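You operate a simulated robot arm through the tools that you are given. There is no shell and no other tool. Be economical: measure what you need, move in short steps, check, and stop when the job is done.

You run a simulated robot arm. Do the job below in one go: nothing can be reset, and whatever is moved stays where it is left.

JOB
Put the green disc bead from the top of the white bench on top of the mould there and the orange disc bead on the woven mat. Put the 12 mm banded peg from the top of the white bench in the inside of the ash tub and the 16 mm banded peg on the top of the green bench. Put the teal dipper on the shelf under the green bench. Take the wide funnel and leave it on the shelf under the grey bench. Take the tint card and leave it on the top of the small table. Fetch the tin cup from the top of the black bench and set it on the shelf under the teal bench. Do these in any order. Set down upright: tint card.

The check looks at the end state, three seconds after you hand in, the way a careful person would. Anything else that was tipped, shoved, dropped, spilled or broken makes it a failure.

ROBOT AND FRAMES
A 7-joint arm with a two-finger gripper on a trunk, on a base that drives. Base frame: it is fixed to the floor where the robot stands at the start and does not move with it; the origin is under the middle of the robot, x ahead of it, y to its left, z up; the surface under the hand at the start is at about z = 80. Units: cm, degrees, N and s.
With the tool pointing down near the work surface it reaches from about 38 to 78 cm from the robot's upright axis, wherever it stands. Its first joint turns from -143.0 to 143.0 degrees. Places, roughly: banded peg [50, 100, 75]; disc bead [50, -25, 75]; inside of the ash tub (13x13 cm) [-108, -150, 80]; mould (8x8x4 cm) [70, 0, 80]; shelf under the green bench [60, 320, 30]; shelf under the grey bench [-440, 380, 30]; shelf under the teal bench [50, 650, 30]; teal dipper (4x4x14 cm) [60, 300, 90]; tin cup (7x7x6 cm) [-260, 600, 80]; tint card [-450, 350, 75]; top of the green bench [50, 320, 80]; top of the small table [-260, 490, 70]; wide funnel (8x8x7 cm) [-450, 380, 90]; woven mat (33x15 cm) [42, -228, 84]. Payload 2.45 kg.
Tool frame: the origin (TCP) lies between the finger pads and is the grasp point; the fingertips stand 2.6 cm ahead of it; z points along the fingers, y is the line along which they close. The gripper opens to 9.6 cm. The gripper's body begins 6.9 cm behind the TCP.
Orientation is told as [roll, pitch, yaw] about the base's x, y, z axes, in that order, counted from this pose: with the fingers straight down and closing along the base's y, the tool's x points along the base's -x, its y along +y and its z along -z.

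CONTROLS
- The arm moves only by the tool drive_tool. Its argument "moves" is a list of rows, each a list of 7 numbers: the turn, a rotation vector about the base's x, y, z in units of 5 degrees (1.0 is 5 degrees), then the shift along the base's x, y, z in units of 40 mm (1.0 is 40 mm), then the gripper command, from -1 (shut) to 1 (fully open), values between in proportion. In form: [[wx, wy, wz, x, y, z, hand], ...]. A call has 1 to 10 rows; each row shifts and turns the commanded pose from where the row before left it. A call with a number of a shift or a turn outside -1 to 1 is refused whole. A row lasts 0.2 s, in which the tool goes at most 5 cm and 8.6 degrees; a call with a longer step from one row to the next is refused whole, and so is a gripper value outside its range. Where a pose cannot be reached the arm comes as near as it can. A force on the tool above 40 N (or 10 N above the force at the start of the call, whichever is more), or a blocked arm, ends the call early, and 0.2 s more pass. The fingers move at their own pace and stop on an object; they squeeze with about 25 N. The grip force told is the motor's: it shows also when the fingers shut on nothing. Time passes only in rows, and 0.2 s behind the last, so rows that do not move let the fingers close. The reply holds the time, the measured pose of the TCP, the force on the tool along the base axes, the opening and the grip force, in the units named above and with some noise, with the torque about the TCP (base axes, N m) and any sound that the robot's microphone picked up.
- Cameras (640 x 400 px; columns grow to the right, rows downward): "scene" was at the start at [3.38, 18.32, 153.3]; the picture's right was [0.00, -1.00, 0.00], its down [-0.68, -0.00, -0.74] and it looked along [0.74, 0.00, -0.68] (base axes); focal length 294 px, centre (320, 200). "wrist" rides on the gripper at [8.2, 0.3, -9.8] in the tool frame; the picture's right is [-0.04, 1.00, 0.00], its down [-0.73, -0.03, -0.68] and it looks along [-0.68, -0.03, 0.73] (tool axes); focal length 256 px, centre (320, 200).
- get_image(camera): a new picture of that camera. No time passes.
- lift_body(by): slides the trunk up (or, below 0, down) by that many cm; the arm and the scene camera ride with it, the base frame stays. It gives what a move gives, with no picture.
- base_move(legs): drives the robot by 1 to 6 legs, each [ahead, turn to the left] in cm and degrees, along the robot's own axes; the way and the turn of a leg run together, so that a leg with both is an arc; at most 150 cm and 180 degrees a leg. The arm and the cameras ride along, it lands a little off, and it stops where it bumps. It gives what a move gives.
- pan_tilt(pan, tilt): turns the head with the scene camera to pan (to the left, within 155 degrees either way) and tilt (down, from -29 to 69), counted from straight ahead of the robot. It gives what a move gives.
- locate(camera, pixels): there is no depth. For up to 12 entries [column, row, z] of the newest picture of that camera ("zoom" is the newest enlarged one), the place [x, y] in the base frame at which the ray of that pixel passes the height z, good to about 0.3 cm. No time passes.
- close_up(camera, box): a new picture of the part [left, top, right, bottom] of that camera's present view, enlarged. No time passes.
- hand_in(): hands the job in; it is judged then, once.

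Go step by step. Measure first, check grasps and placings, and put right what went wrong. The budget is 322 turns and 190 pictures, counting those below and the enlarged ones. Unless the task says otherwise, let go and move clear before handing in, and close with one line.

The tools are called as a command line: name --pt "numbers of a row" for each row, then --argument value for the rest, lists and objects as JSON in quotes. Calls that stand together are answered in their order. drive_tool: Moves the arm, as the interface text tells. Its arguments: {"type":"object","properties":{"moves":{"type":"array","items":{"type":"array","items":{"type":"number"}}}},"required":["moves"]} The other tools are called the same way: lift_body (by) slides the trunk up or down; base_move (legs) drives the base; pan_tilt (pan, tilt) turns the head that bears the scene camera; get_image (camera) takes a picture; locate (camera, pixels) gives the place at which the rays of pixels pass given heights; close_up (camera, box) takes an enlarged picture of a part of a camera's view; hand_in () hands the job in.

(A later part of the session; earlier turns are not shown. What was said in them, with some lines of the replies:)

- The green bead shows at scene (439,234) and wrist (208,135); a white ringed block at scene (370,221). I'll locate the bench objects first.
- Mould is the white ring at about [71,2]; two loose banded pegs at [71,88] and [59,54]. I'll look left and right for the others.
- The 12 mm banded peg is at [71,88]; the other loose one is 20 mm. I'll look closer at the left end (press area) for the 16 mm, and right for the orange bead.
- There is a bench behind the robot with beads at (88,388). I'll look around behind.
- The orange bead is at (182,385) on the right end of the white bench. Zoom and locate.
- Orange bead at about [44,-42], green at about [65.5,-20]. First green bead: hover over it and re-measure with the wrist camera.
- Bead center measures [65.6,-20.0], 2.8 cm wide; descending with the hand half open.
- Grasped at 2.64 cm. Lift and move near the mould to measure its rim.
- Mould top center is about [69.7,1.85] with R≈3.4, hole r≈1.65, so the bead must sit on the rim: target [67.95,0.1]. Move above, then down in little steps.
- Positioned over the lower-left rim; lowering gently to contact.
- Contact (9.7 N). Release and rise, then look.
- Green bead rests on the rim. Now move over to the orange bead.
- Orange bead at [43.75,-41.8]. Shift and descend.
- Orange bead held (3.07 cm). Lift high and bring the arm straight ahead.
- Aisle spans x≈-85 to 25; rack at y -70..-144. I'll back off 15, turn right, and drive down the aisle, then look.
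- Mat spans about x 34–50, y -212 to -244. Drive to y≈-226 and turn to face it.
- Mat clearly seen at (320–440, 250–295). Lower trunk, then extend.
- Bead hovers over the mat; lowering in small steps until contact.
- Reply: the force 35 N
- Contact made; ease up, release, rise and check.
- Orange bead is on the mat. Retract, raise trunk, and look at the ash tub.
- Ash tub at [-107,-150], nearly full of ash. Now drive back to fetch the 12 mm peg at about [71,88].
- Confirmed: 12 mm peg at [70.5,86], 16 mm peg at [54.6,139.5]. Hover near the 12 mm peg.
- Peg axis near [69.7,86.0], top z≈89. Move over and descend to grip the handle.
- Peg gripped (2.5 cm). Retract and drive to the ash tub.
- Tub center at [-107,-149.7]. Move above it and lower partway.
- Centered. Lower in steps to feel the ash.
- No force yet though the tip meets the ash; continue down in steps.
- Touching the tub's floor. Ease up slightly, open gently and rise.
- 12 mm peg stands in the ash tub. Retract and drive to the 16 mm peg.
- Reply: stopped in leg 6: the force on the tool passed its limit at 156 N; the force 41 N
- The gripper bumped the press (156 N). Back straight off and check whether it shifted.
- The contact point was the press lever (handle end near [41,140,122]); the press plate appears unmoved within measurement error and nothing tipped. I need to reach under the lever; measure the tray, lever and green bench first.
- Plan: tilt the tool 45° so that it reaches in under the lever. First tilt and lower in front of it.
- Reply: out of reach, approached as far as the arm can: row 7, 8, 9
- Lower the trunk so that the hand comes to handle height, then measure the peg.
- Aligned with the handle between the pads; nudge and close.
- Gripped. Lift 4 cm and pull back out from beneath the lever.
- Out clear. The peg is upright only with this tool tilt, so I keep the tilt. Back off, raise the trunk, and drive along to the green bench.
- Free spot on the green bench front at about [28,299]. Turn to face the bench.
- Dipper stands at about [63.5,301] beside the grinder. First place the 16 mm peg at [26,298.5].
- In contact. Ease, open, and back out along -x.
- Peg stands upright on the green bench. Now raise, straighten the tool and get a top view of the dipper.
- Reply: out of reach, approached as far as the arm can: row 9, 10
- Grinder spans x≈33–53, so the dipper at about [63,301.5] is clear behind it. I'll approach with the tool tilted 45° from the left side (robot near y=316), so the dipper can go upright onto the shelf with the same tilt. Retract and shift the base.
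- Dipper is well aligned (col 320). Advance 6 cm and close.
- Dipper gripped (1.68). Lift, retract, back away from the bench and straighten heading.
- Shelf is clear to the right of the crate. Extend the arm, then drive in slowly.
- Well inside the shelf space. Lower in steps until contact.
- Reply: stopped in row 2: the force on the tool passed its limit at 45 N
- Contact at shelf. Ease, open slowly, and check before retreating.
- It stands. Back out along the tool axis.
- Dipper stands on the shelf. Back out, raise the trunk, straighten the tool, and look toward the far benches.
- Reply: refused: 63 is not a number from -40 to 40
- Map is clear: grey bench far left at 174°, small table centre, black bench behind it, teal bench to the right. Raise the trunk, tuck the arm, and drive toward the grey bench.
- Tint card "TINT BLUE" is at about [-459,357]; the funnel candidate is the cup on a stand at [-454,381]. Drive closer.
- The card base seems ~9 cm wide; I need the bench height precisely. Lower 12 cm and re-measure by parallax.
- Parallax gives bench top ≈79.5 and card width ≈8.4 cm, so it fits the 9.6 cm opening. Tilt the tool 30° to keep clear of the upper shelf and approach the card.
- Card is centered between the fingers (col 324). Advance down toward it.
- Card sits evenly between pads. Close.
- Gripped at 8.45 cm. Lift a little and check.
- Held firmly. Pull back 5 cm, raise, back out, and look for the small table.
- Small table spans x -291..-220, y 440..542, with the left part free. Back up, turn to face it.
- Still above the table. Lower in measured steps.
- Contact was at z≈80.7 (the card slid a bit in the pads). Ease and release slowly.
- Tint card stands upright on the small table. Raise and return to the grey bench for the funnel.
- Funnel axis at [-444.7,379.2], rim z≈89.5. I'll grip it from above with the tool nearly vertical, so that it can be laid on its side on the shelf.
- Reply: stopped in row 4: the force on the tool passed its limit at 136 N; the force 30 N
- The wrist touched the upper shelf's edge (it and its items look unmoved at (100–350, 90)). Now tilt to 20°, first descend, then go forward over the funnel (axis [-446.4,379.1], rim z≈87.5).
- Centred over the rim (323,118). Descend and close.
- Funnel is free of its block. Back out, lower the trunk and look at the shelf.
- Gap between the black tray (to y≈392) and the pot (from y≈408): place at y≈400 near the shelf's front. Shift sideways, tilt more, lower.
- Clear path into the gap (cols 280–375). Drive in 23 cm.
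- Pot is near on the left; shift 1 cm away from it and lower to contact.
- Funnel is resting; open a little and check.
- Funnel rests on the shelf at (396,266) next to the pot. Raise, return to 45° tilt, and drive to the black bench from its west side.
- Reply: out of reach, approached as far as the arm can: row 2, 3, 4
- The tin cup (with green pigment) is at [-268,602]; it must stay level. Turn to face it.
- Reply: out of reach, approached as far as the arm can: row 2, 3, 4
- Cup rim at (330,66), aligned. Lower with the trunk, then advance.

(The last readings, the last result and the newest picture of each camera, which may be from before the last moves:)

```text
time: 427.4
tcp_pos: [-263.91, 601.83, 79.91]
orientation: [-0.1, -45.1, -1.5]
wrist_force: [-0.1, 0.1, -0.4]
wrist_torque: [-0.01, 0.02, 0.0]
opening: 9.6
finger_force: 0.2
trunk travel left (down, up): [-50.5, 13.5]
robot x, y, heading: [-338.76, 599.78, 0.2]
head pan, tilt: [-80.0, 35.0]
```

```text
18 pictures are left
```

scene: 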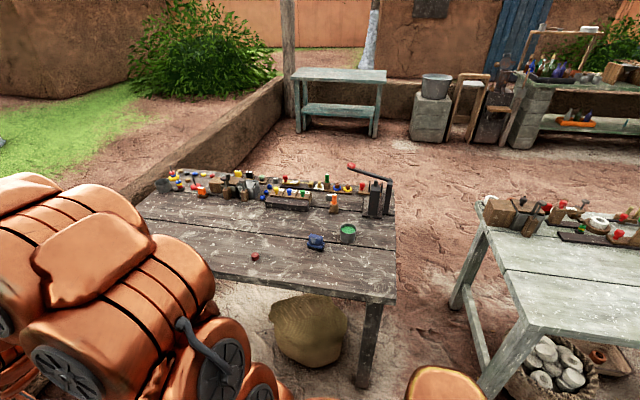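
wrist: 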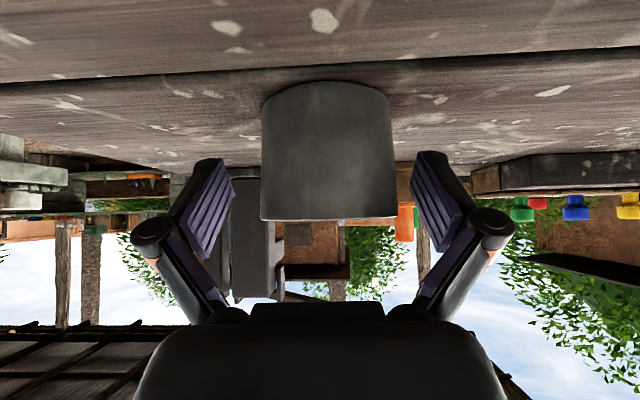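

Cup is at the pads' depth; nudge 0.4 cm in y and close.

drive_tool --pt "0 0 0 0.08 0.1 0 1" --pt "0 0 0 0 0 0 0.6" --pt "0 0 0 0 0 0 0.3" --pt "0 0 0 0 0 0 0" --pt "0 0 0 0 0 0 0"

drive_tool --pt "0 0 0 0 0 0.2 -0.5" --pt "0 0 0 0 0 0.3 -0.5" --pt "0 0 0 0 0 0.3 -0.5" --pt "0 0 0 0 0 0 -0.5"

get_image --camera "wrist"

```text
time: 428.6
tcp_pos: [-263.48, 602.34, 79.84]
orientation: [0.0, -45.2, -1.5]
wrist_force: [0.3, -1.0, 2.4]
wrist_torque: [-0.1, 0.0, -0.03]
opening: 5.67
finger_force: 25.2
trunk travel left (down, up): [-50.5, 13.5]
robot x, y, heading: [-338.61, 599.82, 0.3]
head pan, tilt: [-80.0, 35.0]
```

```text
time: 429.6
tcp_pos: [-263.43, 602.47, 83.17]
orientation: [0.0, -45.1, -1.4]
wrist_force: [-0.6, -0.3, -1.0]
wrist_torque: [0.01, -0.01, 0.01]
opening: 5.67
finger_force: 24.9
trunk travel left (down, up): [-50.5, 13.5]
robot x, y, heading: [-338.29, 599.96, 0.2]
head pan, tilt: [-80.0, 35.0]
```

```text
17 pictures are left
```

wrist: 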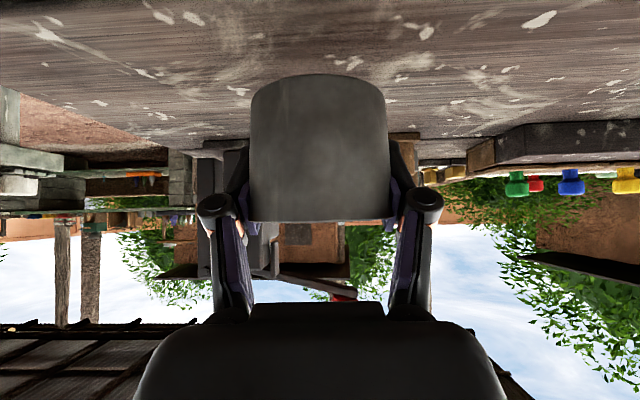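

Cup held level. Raise, retract, and drive around the small table toward the teal bench.

lift_body --by 13

drive_tool --pt "0 0 0 -0.7 0 0 -0.5" --pt "0 0 0 -0.8 0 0 -0.5" --pt "0 0 0 -0.8 0 0 -0.5" --pt "0 0 0 -0.6 0 0 -0.5" --pt "0 0 0 0 0 0 -0.5"

base_move --legs '[[-12, 0], [0, -90], [110, 0], [97, 0]]'

```text
time: 431.1
tcp_pos: [-263.55, 602.55, 96.14]
orientation: [-0.1, -45.2, -1.4]
wrist_force: [0.0, 0.0, -0.7]
wrist_torque: [0.05, -0.01, 0.03]
opening: 5.65
finger_force: 25.4
trunk travel left (down, up): [-63.5, 0.5]
robot x, y, heading: [-338.55, 600.27, 0.4]
head pan, tilt: [-80.0, 35.0]
```

```text
time: 432.3
tcp_pos: [-275.08, 602.46, 96.27]
orientation: [-0.2, -45.1, -1.5]
wrist_force: [0.7, 0.5, 0.1]
wrist_torque: [-0.03, -0.01, 0.02]
opening: 5.66
finger_force: 25.2
trunk travel left (down, up): [-63.5, 0.5]
robot x, y, heading: [-338.3, 600.05, 0.2]
head pan, tilt: [-80.0, 35.0]
```

```text
time: 447.3
tcp_pos: [-345.6, 328.01, 96.18]
orientation: [0.0, -45.1, -91.4]
wrist_force: [-0.4, -0.7, -0.7]
wrist_torque: [0.0, 0.02, -0.03]
opening: 5.61
finger_force: 24.7
trunk travel left (down, up): [-63.5, 0.5]
robot x, y, heading: [-348.64, 391.38, -89.5]
head pan, tilt: [-80.0, 35.0]
```

base_move --legs '[[0, 89], [100, 0], [100, 0], [0, 71]]'

pan_tilt --pan -20 --tilt 15

get_image --camera "scene"

```text
time: 464.2
tcp_pos: [-127.42, 446.11, 96.19]
orientation: [0.0, -45.1, 67.7]
wrist_force: [0.6, -0.2, -0.8]
wrist_torque: [0.01, 0.01, -0.02]
opening: 5.67
finger_force: 24.7
trunk travel left (down, up): [-63.5, 0.5]
robot x, y, heading: [-147.95, 386.08, 69.9]
head pan, tilt: [-80.0, 35.0]
```

```text
time: 465.5
tcp_pos: [-127.57, 446.02, 96.13]
orientation: [-0.1, -45.2, 67.7]
wrist_force: [0.8, -0.4, -0.8]
wrist_torque: [0.01, 0.02, 0.0]
opening: 5.69
finger_force: 24.9
trunk travel left (down, up): [-63.5, 0.5]
robot x, y, heading: [-147.77, 385.91, 69.7]
head pan, tilt: [-20.0, 15.0]
```

```text
16 pictures are left
```

scene: 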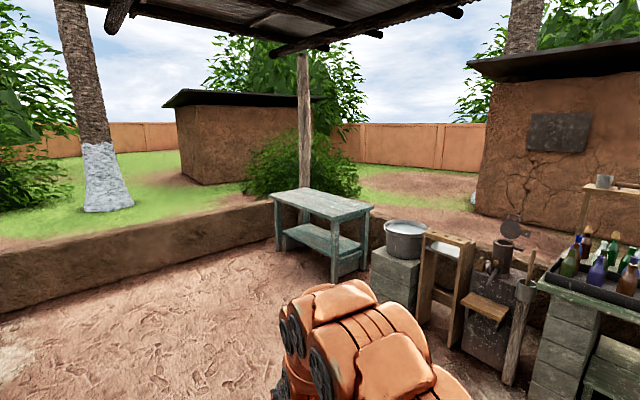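

locate --camera "scene" --pixels '[[332, 283, 0], [278, 250, 0], [364, 270, 0], [335, 228, 76], [270, 195, 76], [372, 210, 76], [375, 285, 0], [415, 310, 0], [285, 232, 30], [337, 256, 30]]'

```text
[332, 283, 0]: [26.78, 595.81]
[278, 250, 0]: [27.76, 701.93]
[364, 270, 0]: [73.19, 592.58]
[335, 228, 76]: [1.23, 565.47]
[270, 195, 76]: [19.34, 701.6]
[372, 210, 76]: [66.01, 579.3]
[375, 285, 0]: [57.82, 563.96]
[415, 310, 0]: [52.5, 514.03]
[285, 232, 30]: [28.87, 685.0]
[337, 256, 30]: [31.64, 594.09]
```

Teal bench legs at x≈27–73, y≈593–702. Drive to [-65,648] and face +x.

base_move --legs '[[0, 2.7], [137, 0], [137, 0], [0, -72.3]]'

lift_body --by -40

pan_tilt --pan 0 --tilt 25

get_image --camera "scene"

```text
time: 482.4
tcp_pos: [3.21, 645.13, 96.07]
orientation: [-0.1, -45.1, -5.4]
wrist_force: [-0.7, -1.4, 0.3]
wrist_torque: [-0.04, 0.02, 0.02]
opening: 5.66
finger_force: 24.5
trunk travel left (down, up): [-63.5, 0.5]
robot x, y, heading: [-60.19, 647.2, -3.6]
head pan, tilt: [-20.0, 15.0]
```

```text
time: 486.2
tcp_pos: [3.27, 645.28, 56.2]
orientation: [0.0, -45.1, -5.4]
wrist_force: [-0.3, 0.9, -1.4]
wrist_torque: [-0.01, 0.01, 0.01]
opening: 5.66
finger_force: 24.5
trunk travel left (down, up): [-23.5, 40.5]
robot x, y, heading: [-60.52, 646.93, -3.6]
head pan, tilt: [-20.0, 15.0]
```

```text
time: 487.1
tcp_pos: [3.28, 645.08, 56.17]
orientation: [-0.1, -45.1, -5.3]
wrist_force: [-0.5, 0.4, -1.5]
wrist_torque: [0.01, 0.02, 0.0]
opening: 5.66
finger_force: 24.8
trunk travel left (down, up): [-23.5, 40.5]
robot x, y, heading: [-60.12, 647.1, -3.3]
head pan, tilt: [0.0, 25.0]
```

```text
15 pictures are left
```

scene: 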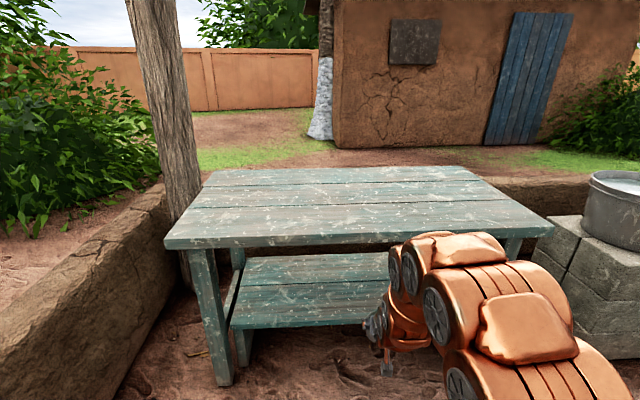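

locate --camera "scene" --pixels '[[300, 325, 30], [300, 325, 35], [245, 258, 30], [220, 382, 0], [165, 245, 76]]'

lift_body --by -13

drive_tool --pt "0 0 0 0.8 0 0 -0.5" --pt "0 0 0 0.8 0 0 -0.5" --pt "0 0 0 0.5 0 0 -0.5" --pt "0 0 0 0 0 0 -0.5"

get_image --camera "wrist"

```text
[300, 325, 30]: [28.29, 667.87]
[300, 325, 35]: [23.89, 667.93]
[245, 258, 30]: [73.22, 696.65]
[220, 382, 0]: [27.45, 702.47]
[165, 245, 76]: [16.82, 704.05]
```

```text
time: 488.6
tcp_pos: [3.22, 645.24, 43.27]
orientation: [0.0, -45.1, -5.3]
wrist_force: [-0.5, 0.2, -1.0]
wrist_torque: [0.02, 0.0, -0.01]
opening: 5.66
finger_force: 25.6
trunk travel left (down, up): [-10.5, 53.5]
robot x, y, heading: [-60.25, 647.14, -3.2]
head pan, tilt: [0.0, 25.0]
```

```text
time: 489.6
tcp_pos: [11.68, 645.31, 43.26]
orientation: [-0.1, -45.2, -5.3]
wrist_force: [-0.2, -0.4, 0.0]
wrist_torque: [0.03, 0.01, 0.0]
opening: 5.65
finger_force: 24.6
trunk travel left (down, up): [-10.5, 53.5]
robot x, y, heading: [-60.23, 647.16, -3.6]
head pan, tilt: [0.0, 25.0]
```

```text
14 pictures are left
```

wrist: 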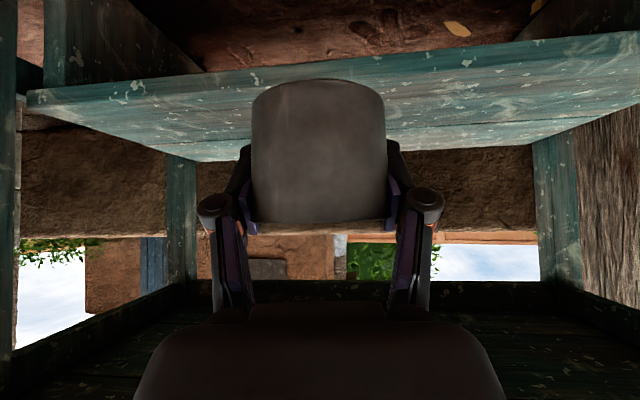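

lift_body --by -5.5

base_move --legs '[[26, 0]]'

get_image --camera "wrist"

get_image --camera "scene"

```text
time: 490.6
tcp_pos: [11.69, 645.21, 37.83]
orientation: [-0.1, -45.1, -5.4]
wrist_force: [-0.6, -0.7, -1.5]
wrist_torque: [-0.02, 0.0, -0.02]
opening: 5.69
finger_force: 24.9
trunk travel left (down, up): [-5.0, 59.0]
robot x, y, heading: [-60.54, 647.42, -3.6]
head pan, tilt: [0.0, 25.0]
```

```text
time: 492.5
tcp_pos: [37.98, 644.16, 37.76]
orientation: [-0.1, -45.0, -5.1]
wrist_force: [0.1, -1.8, -0.1]
wrist_torque: [-0.02, 0.02, 0.02]
opening: 5.66
finger_force: 25.0
trunk travel left (down, up): [-5.0, 59.0]
robot x, y, heading: [-34.08, 646.13, -3.1]
head pan, tilt: [0.0, 25.0]
```

```text
13 pictures are left
```

wrist: 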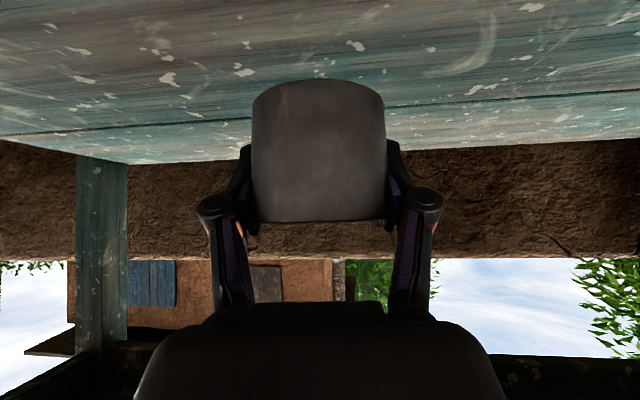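

```text
12 pictures are left
```

scene: 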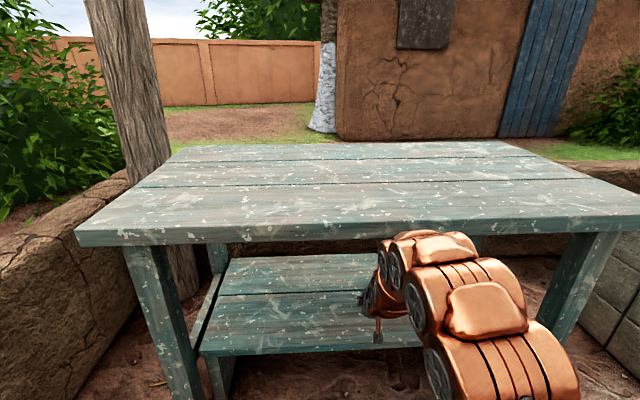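

Inside the shelf space. Lower in steps to contact.

drive_tool --pt "0 0 0 0 0 -0.2 -0.5" --pt "0 0 0 0 0 -0.15 -0.5" --pt "0 0 0 0 0 0 -0.5"

drive_tool --pt "0 0 0 0 0 -0.1 -0.5" --pt "0 0 0 0 0 -0.1 -0.5" --pt "0 0 0 0 0 0 -0.5"

drive_tool --pt "0 0 0 0 0 -0.1 -0.5" --pt "0 0 0 0 0 -0.08 -0.5" --pt "0 0 0 0 0 0 -0.5"

```text
time: 493.3
tcp_pos: [37.92, 644.15, 36.39]
orientation: [0.0, -45.2, -5.1]
wrist_force: [0.6, -0.6, -0.4]
wrist_torque: [0.0, -0.04, -0.01]
opening: 5.62
finger_force: 24.8
trunk travel left (down, up): [-5.0, 59.0]
robot x, y, heading: [-33.93, 645.91, -3.0]
head pan, tilt: [0.0, 25.0]
```

```text
time: 494.1
tcp_pos: [37.83, 644.11, 35.48]
orientation: [-0.1, -45.1, -5.0]
wrist_force: [-0.2, -0.5, -0.4]
wrist_torque: [0.0, 0.03, -0.03]
opening: 5.67
finger_force: 25.1
trunk travel left (down, up): [-5.0, 59.0]
robot x, y, heading: [-33.83, 645.36, -3.0]
head pan, tilt: [0.0, 25.0]
```

```text
time: 494.9
tcp_pos: [38.04, 644.3, 34.78]
orientation: [0.0, -45.1, -5.0]
wrist_force: [-0.3, 0.0, -0.5]
wrist_torque: [0.03, 0.0, -0.01]
opening: 5.66
finger_force: 25.4
trunk travel left (down, up): [-5.0, 59.0]
robot x, y, heading: [-33.97, 645.87, -3.1]
head pan, tilt: [0.0, 25.0]
```

drive_tool --pt "0 0 0 0 0 -0.08 -0.5" --pt "0 0 0 0 0 -0.08 -0.5" --pt "0 0 0 0 0 0 -0.5"

drive_tool --pt "0 0 0 0 0 -0.08 -0.5" --pt "0 0 0 0 0 -0.08 -0.5" --pt "0 0 0 0 0 0 -0.5"

drive_tool --pt "0 0 0 0 0 -0.08 -0.5" --pt "0 0 0 0 0 -0.06 -0.5" --pt "0 0 0 0 0 0 -0.5"

get_image --camera "wrist"

```text
time: 495.7
tcp_pos: [38.02, 644.04, 34.28]
orientation: [-0.1, -45.2, -5.0]
wrist_force: [-0.6, -0.5, -0.7]
wrist_torque: [0.01, 0.0, -0.02]
opening: 5.65
finger_force: 25.1
trunk travel left (down, up): [-5.0, 59.0]
robot x, y, heading: [-33.8, 645.54, -3.3]
head pan, tilt: [0.0, 25.0]
```

```text
time: 496.5
tcp_pos: [37.92, 644.13, 33.63]
orientation: [-0.1, -45.1, -5.1]
wrist_force: [-0.3, 0.0, -1.2]
wrist_torque: [0.01, 0.0, -0.01]
opening: 5.65
finger_force: 25.4
trunk travel left (down, up): [-5.0, 59.0]
robot x, y, heading: [-34.11, 645.67, -3.2]
head pan, tilt: [0.0, 25.0]
```

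```text
time: 497.3
tcp_pos: [37.97, 644.0, 33.12]
orientation: [-0.1, -45.2, -5.1]
wrist_force: [-0.1, -0.7, 0.2]
wrist_torque: [-0.01, 0.04, -0.02]
opening: 5.67
finger_force: 24.8
trunk travel left (down, up): [-5.0, 59.0]
robot x, y, heading: [-34.19, 645.77, -3.2]
head pan, tilt: [0.0, 25.0]
```

```text
11 pictures are left
```

wrist: 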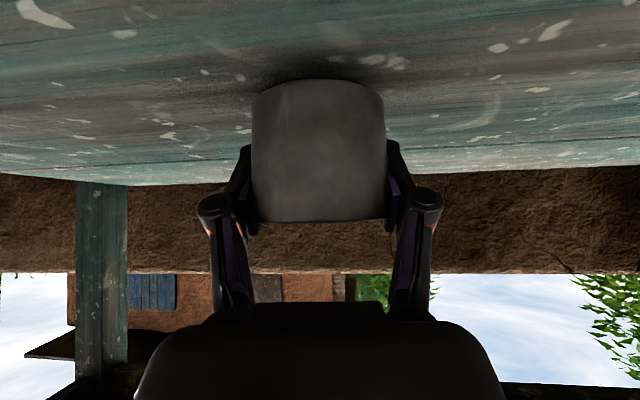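

Contact shadow is closing. Continue with finer steps.

drive_tool --pt "0 0 0 0 0 -0.08 -0.5" --pt "0 0 0 0 0 0 -0.5"

drive_tool --pt "0 0 0 0 0 -0.08 -0.5" --pt "0 0 0 0 0 0 -0.5"

drive_tool --pt "0 0 0 0 0 -0.08 -0.5" --pt "0 0 0 0 0 0 -0.5"

```text
time: 497.9
tcp_pos: [37.88, 644.19, 32.79]
orientation: [-0.1, -45.2, -5.1]
wrist_force: [0.0, 0.5, -1.1]
wrist_torque: [0.01, 0.02, 0.01]
opening: 5.68
finger_force: 25.2
trunk travel left (down, up): [-5.0, 59.0]
robot x, y, heading: [-33.76, 645.59, -3.0]
head pan, tilt: [0.0, 25.0]
```

```text
time: 498.5
tcp_pos: [37.86, 644.13, 32.43]
orientation: [-0.2, -45.0, -5.1]
wrist_force: [0.8, -1.1, -1.2]
wrist_torque: [-0.02, -0.01, -0.02]
opening: 5.66
finger_force: 25.3
trunk travel left (down, up): [-5.0, 59.0]
robot x, y, heading: [-33.8, 646.01, -2.9]
head pan, tilt: [0.0, 25.0]
```

```text
time: 499.1
tcp_pos: [37.99, 644.13, 31.99]
orientation: [0.0, -45.0, -5.1]
wrist_force: [0.1, -0.2, -1.5]
wrist_torque: [0.01, -0.02, 0.01]
opening: 5.63
finger_force: 24.4
trunk travel left (down, up): [-5.0, 59.0]
robot x, y, heading: [-34.0, 645.75, -2.9]
head pan, tilt: [0.0, 25.0]
```

drive_tool --pt "0 0 0 0 0 -0.08 -0.5" --pt "0 0 0 0 0 0 -0.5"

drive_tool --pt "0 0 0 0 0 -0.07 -0.5" --pt "0 0 0 0 0 0 -0.5"

drive_tool --pt "0 0 0 0 0 -0.07 -0.5" --pt "0 0 0 0 0 0 -0.5"

```text
time: 499.7
tcp_pos: [37.94, 644.12, 31.92]
orientation: [-0.1, -45.3, -5.2]
wrist_force: [-2.3, -2.1, 11.1]
wrist_torque: [-0.11, 0.18, -0.01]
opening: 5.67
finger_force: 24.5
trunk travel left (down, up): [-5.0, 59.0]
robot x, y, heading: [-34.1, 645.98, -2.9]
head pan, tilt: [0.0, 25.0]
```

```text
time: 500.3
tcp_pos: [37.98, 644.06, 31.67]
orientation: [0.0, -45.3, -5.1]
wrist_force: [3.3, 0.3, 13.0]
wrist_torque: [-0.04, -0.21, 0.0]
opening: 5.64
finger_force: 25.0
trunk travel left (down, up): [-5.0, 59.0]
robot x, y, heading: [-34.06, 645.5, -3.1]
head pan, tilt: [0.0, 25.0]
```

```text
time: 500.9
tcp_pos: [37.87, 644.07, 31.25]
orientation: [-0.1, -45.2, -5.0]
wrist_force: [0.3, 3.1, 12.4]
wrist_torque: [0.06, -0.03, 0.04]
opening: 5.64
finger_force: 25.1
trunk travel left (down, up): [-5.0, 59.0]
robot x, y, heading: [-34.24, 646.04, -3.1]
head pan, tilt: [0.0, 25.0]
```

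Cup is seated. Ease, open gently, and back out.

drive_tool --pt "0 0 0 0 0 0.04 -0.5" --pt "0 0 0 0 0 0 0.35" --pt "0 0 0 0 0 0 0.6" --pt "0 0 0 0 0 0 0.8" --pt "0 0 0 0 0 0 0.8" --pt "0 0 0 -0.3 0.03 0 0.8" --pt "0 0 0 -0.6 0.05 0 0.8" --pt "0 0 0 -0.8 0.07 0 0.8" --pt "0 0 0 -0.8 0.07 0.1 0.8"

get_image --camera "wrist"

```text
time: 502.9
tcp_pos: [27.8, 644.96, 31.63]
orientation: [-0.1, -45.2, -5.0]
wrist_force: [-0.4, -0.3, -0.1]
wrist_torque: [0.01, -0.03, -0.04]
opening: 8.62
finger_force: 0.0
trunk travel left (down, up): [-5.0, 59.0]
robot x, y, heading: [-34.13, 645.62, -3.0]
head pan, tilt: [0.0, 25.0]
```

```text
10 pictures are left
```

wrist: 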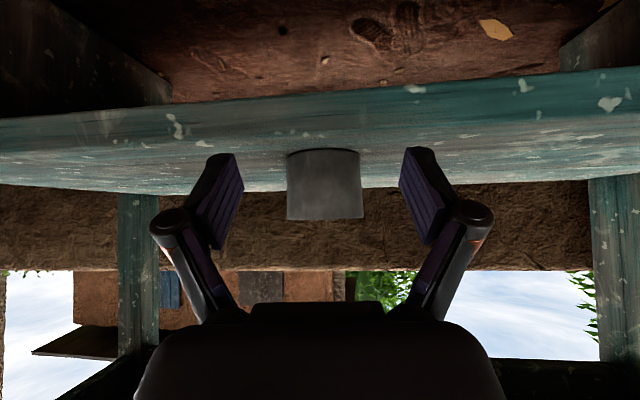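

base_move --legs '[[-40, 0]]'

close_up --camera "scene" --box '[200, 230, 520, 360]'

```text
time: 505.4
tcp_pos: [-12.35, 647.17, 31.57]
orientation: [0.0, -45.0, -5.1]
wrist_force: [-0.2, 0.3, 0.7]
wrist_torque: [0.02, -0.02, 0.01]
opening: 8.65
finger_force: 0.0
trunk travel left (down, up): [-5.0, 59.0]
robot x, y, heading: [-73.87, 648.27, -3.0]
head pan, tilt: [0.0, 25.0]
```

```text
2.00 times, centred on (360, 295) of scene
```

zoom: 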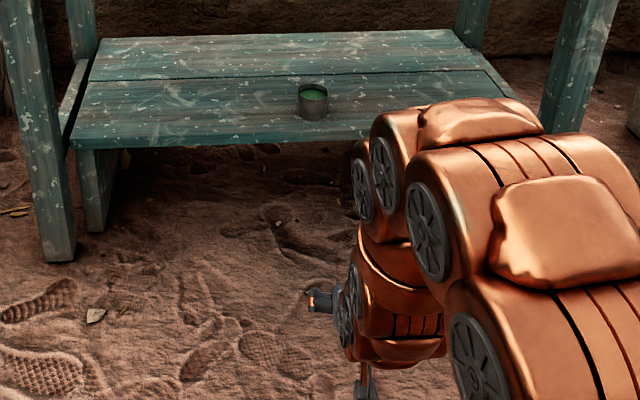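

The tin cup stands upright on the teal shelf with its pigment in place, and all eight items are placed with the hand clear. Handing in.

hand_in

```text
The job is handed in.
```

All eight items are in their places, and the tint card and the tin cup are upright. On the way, the arm bumped the press lever on the white bench (156 N) and the upper shelf of the grey bench (136 N). Neither looked moved and nothing tipped.
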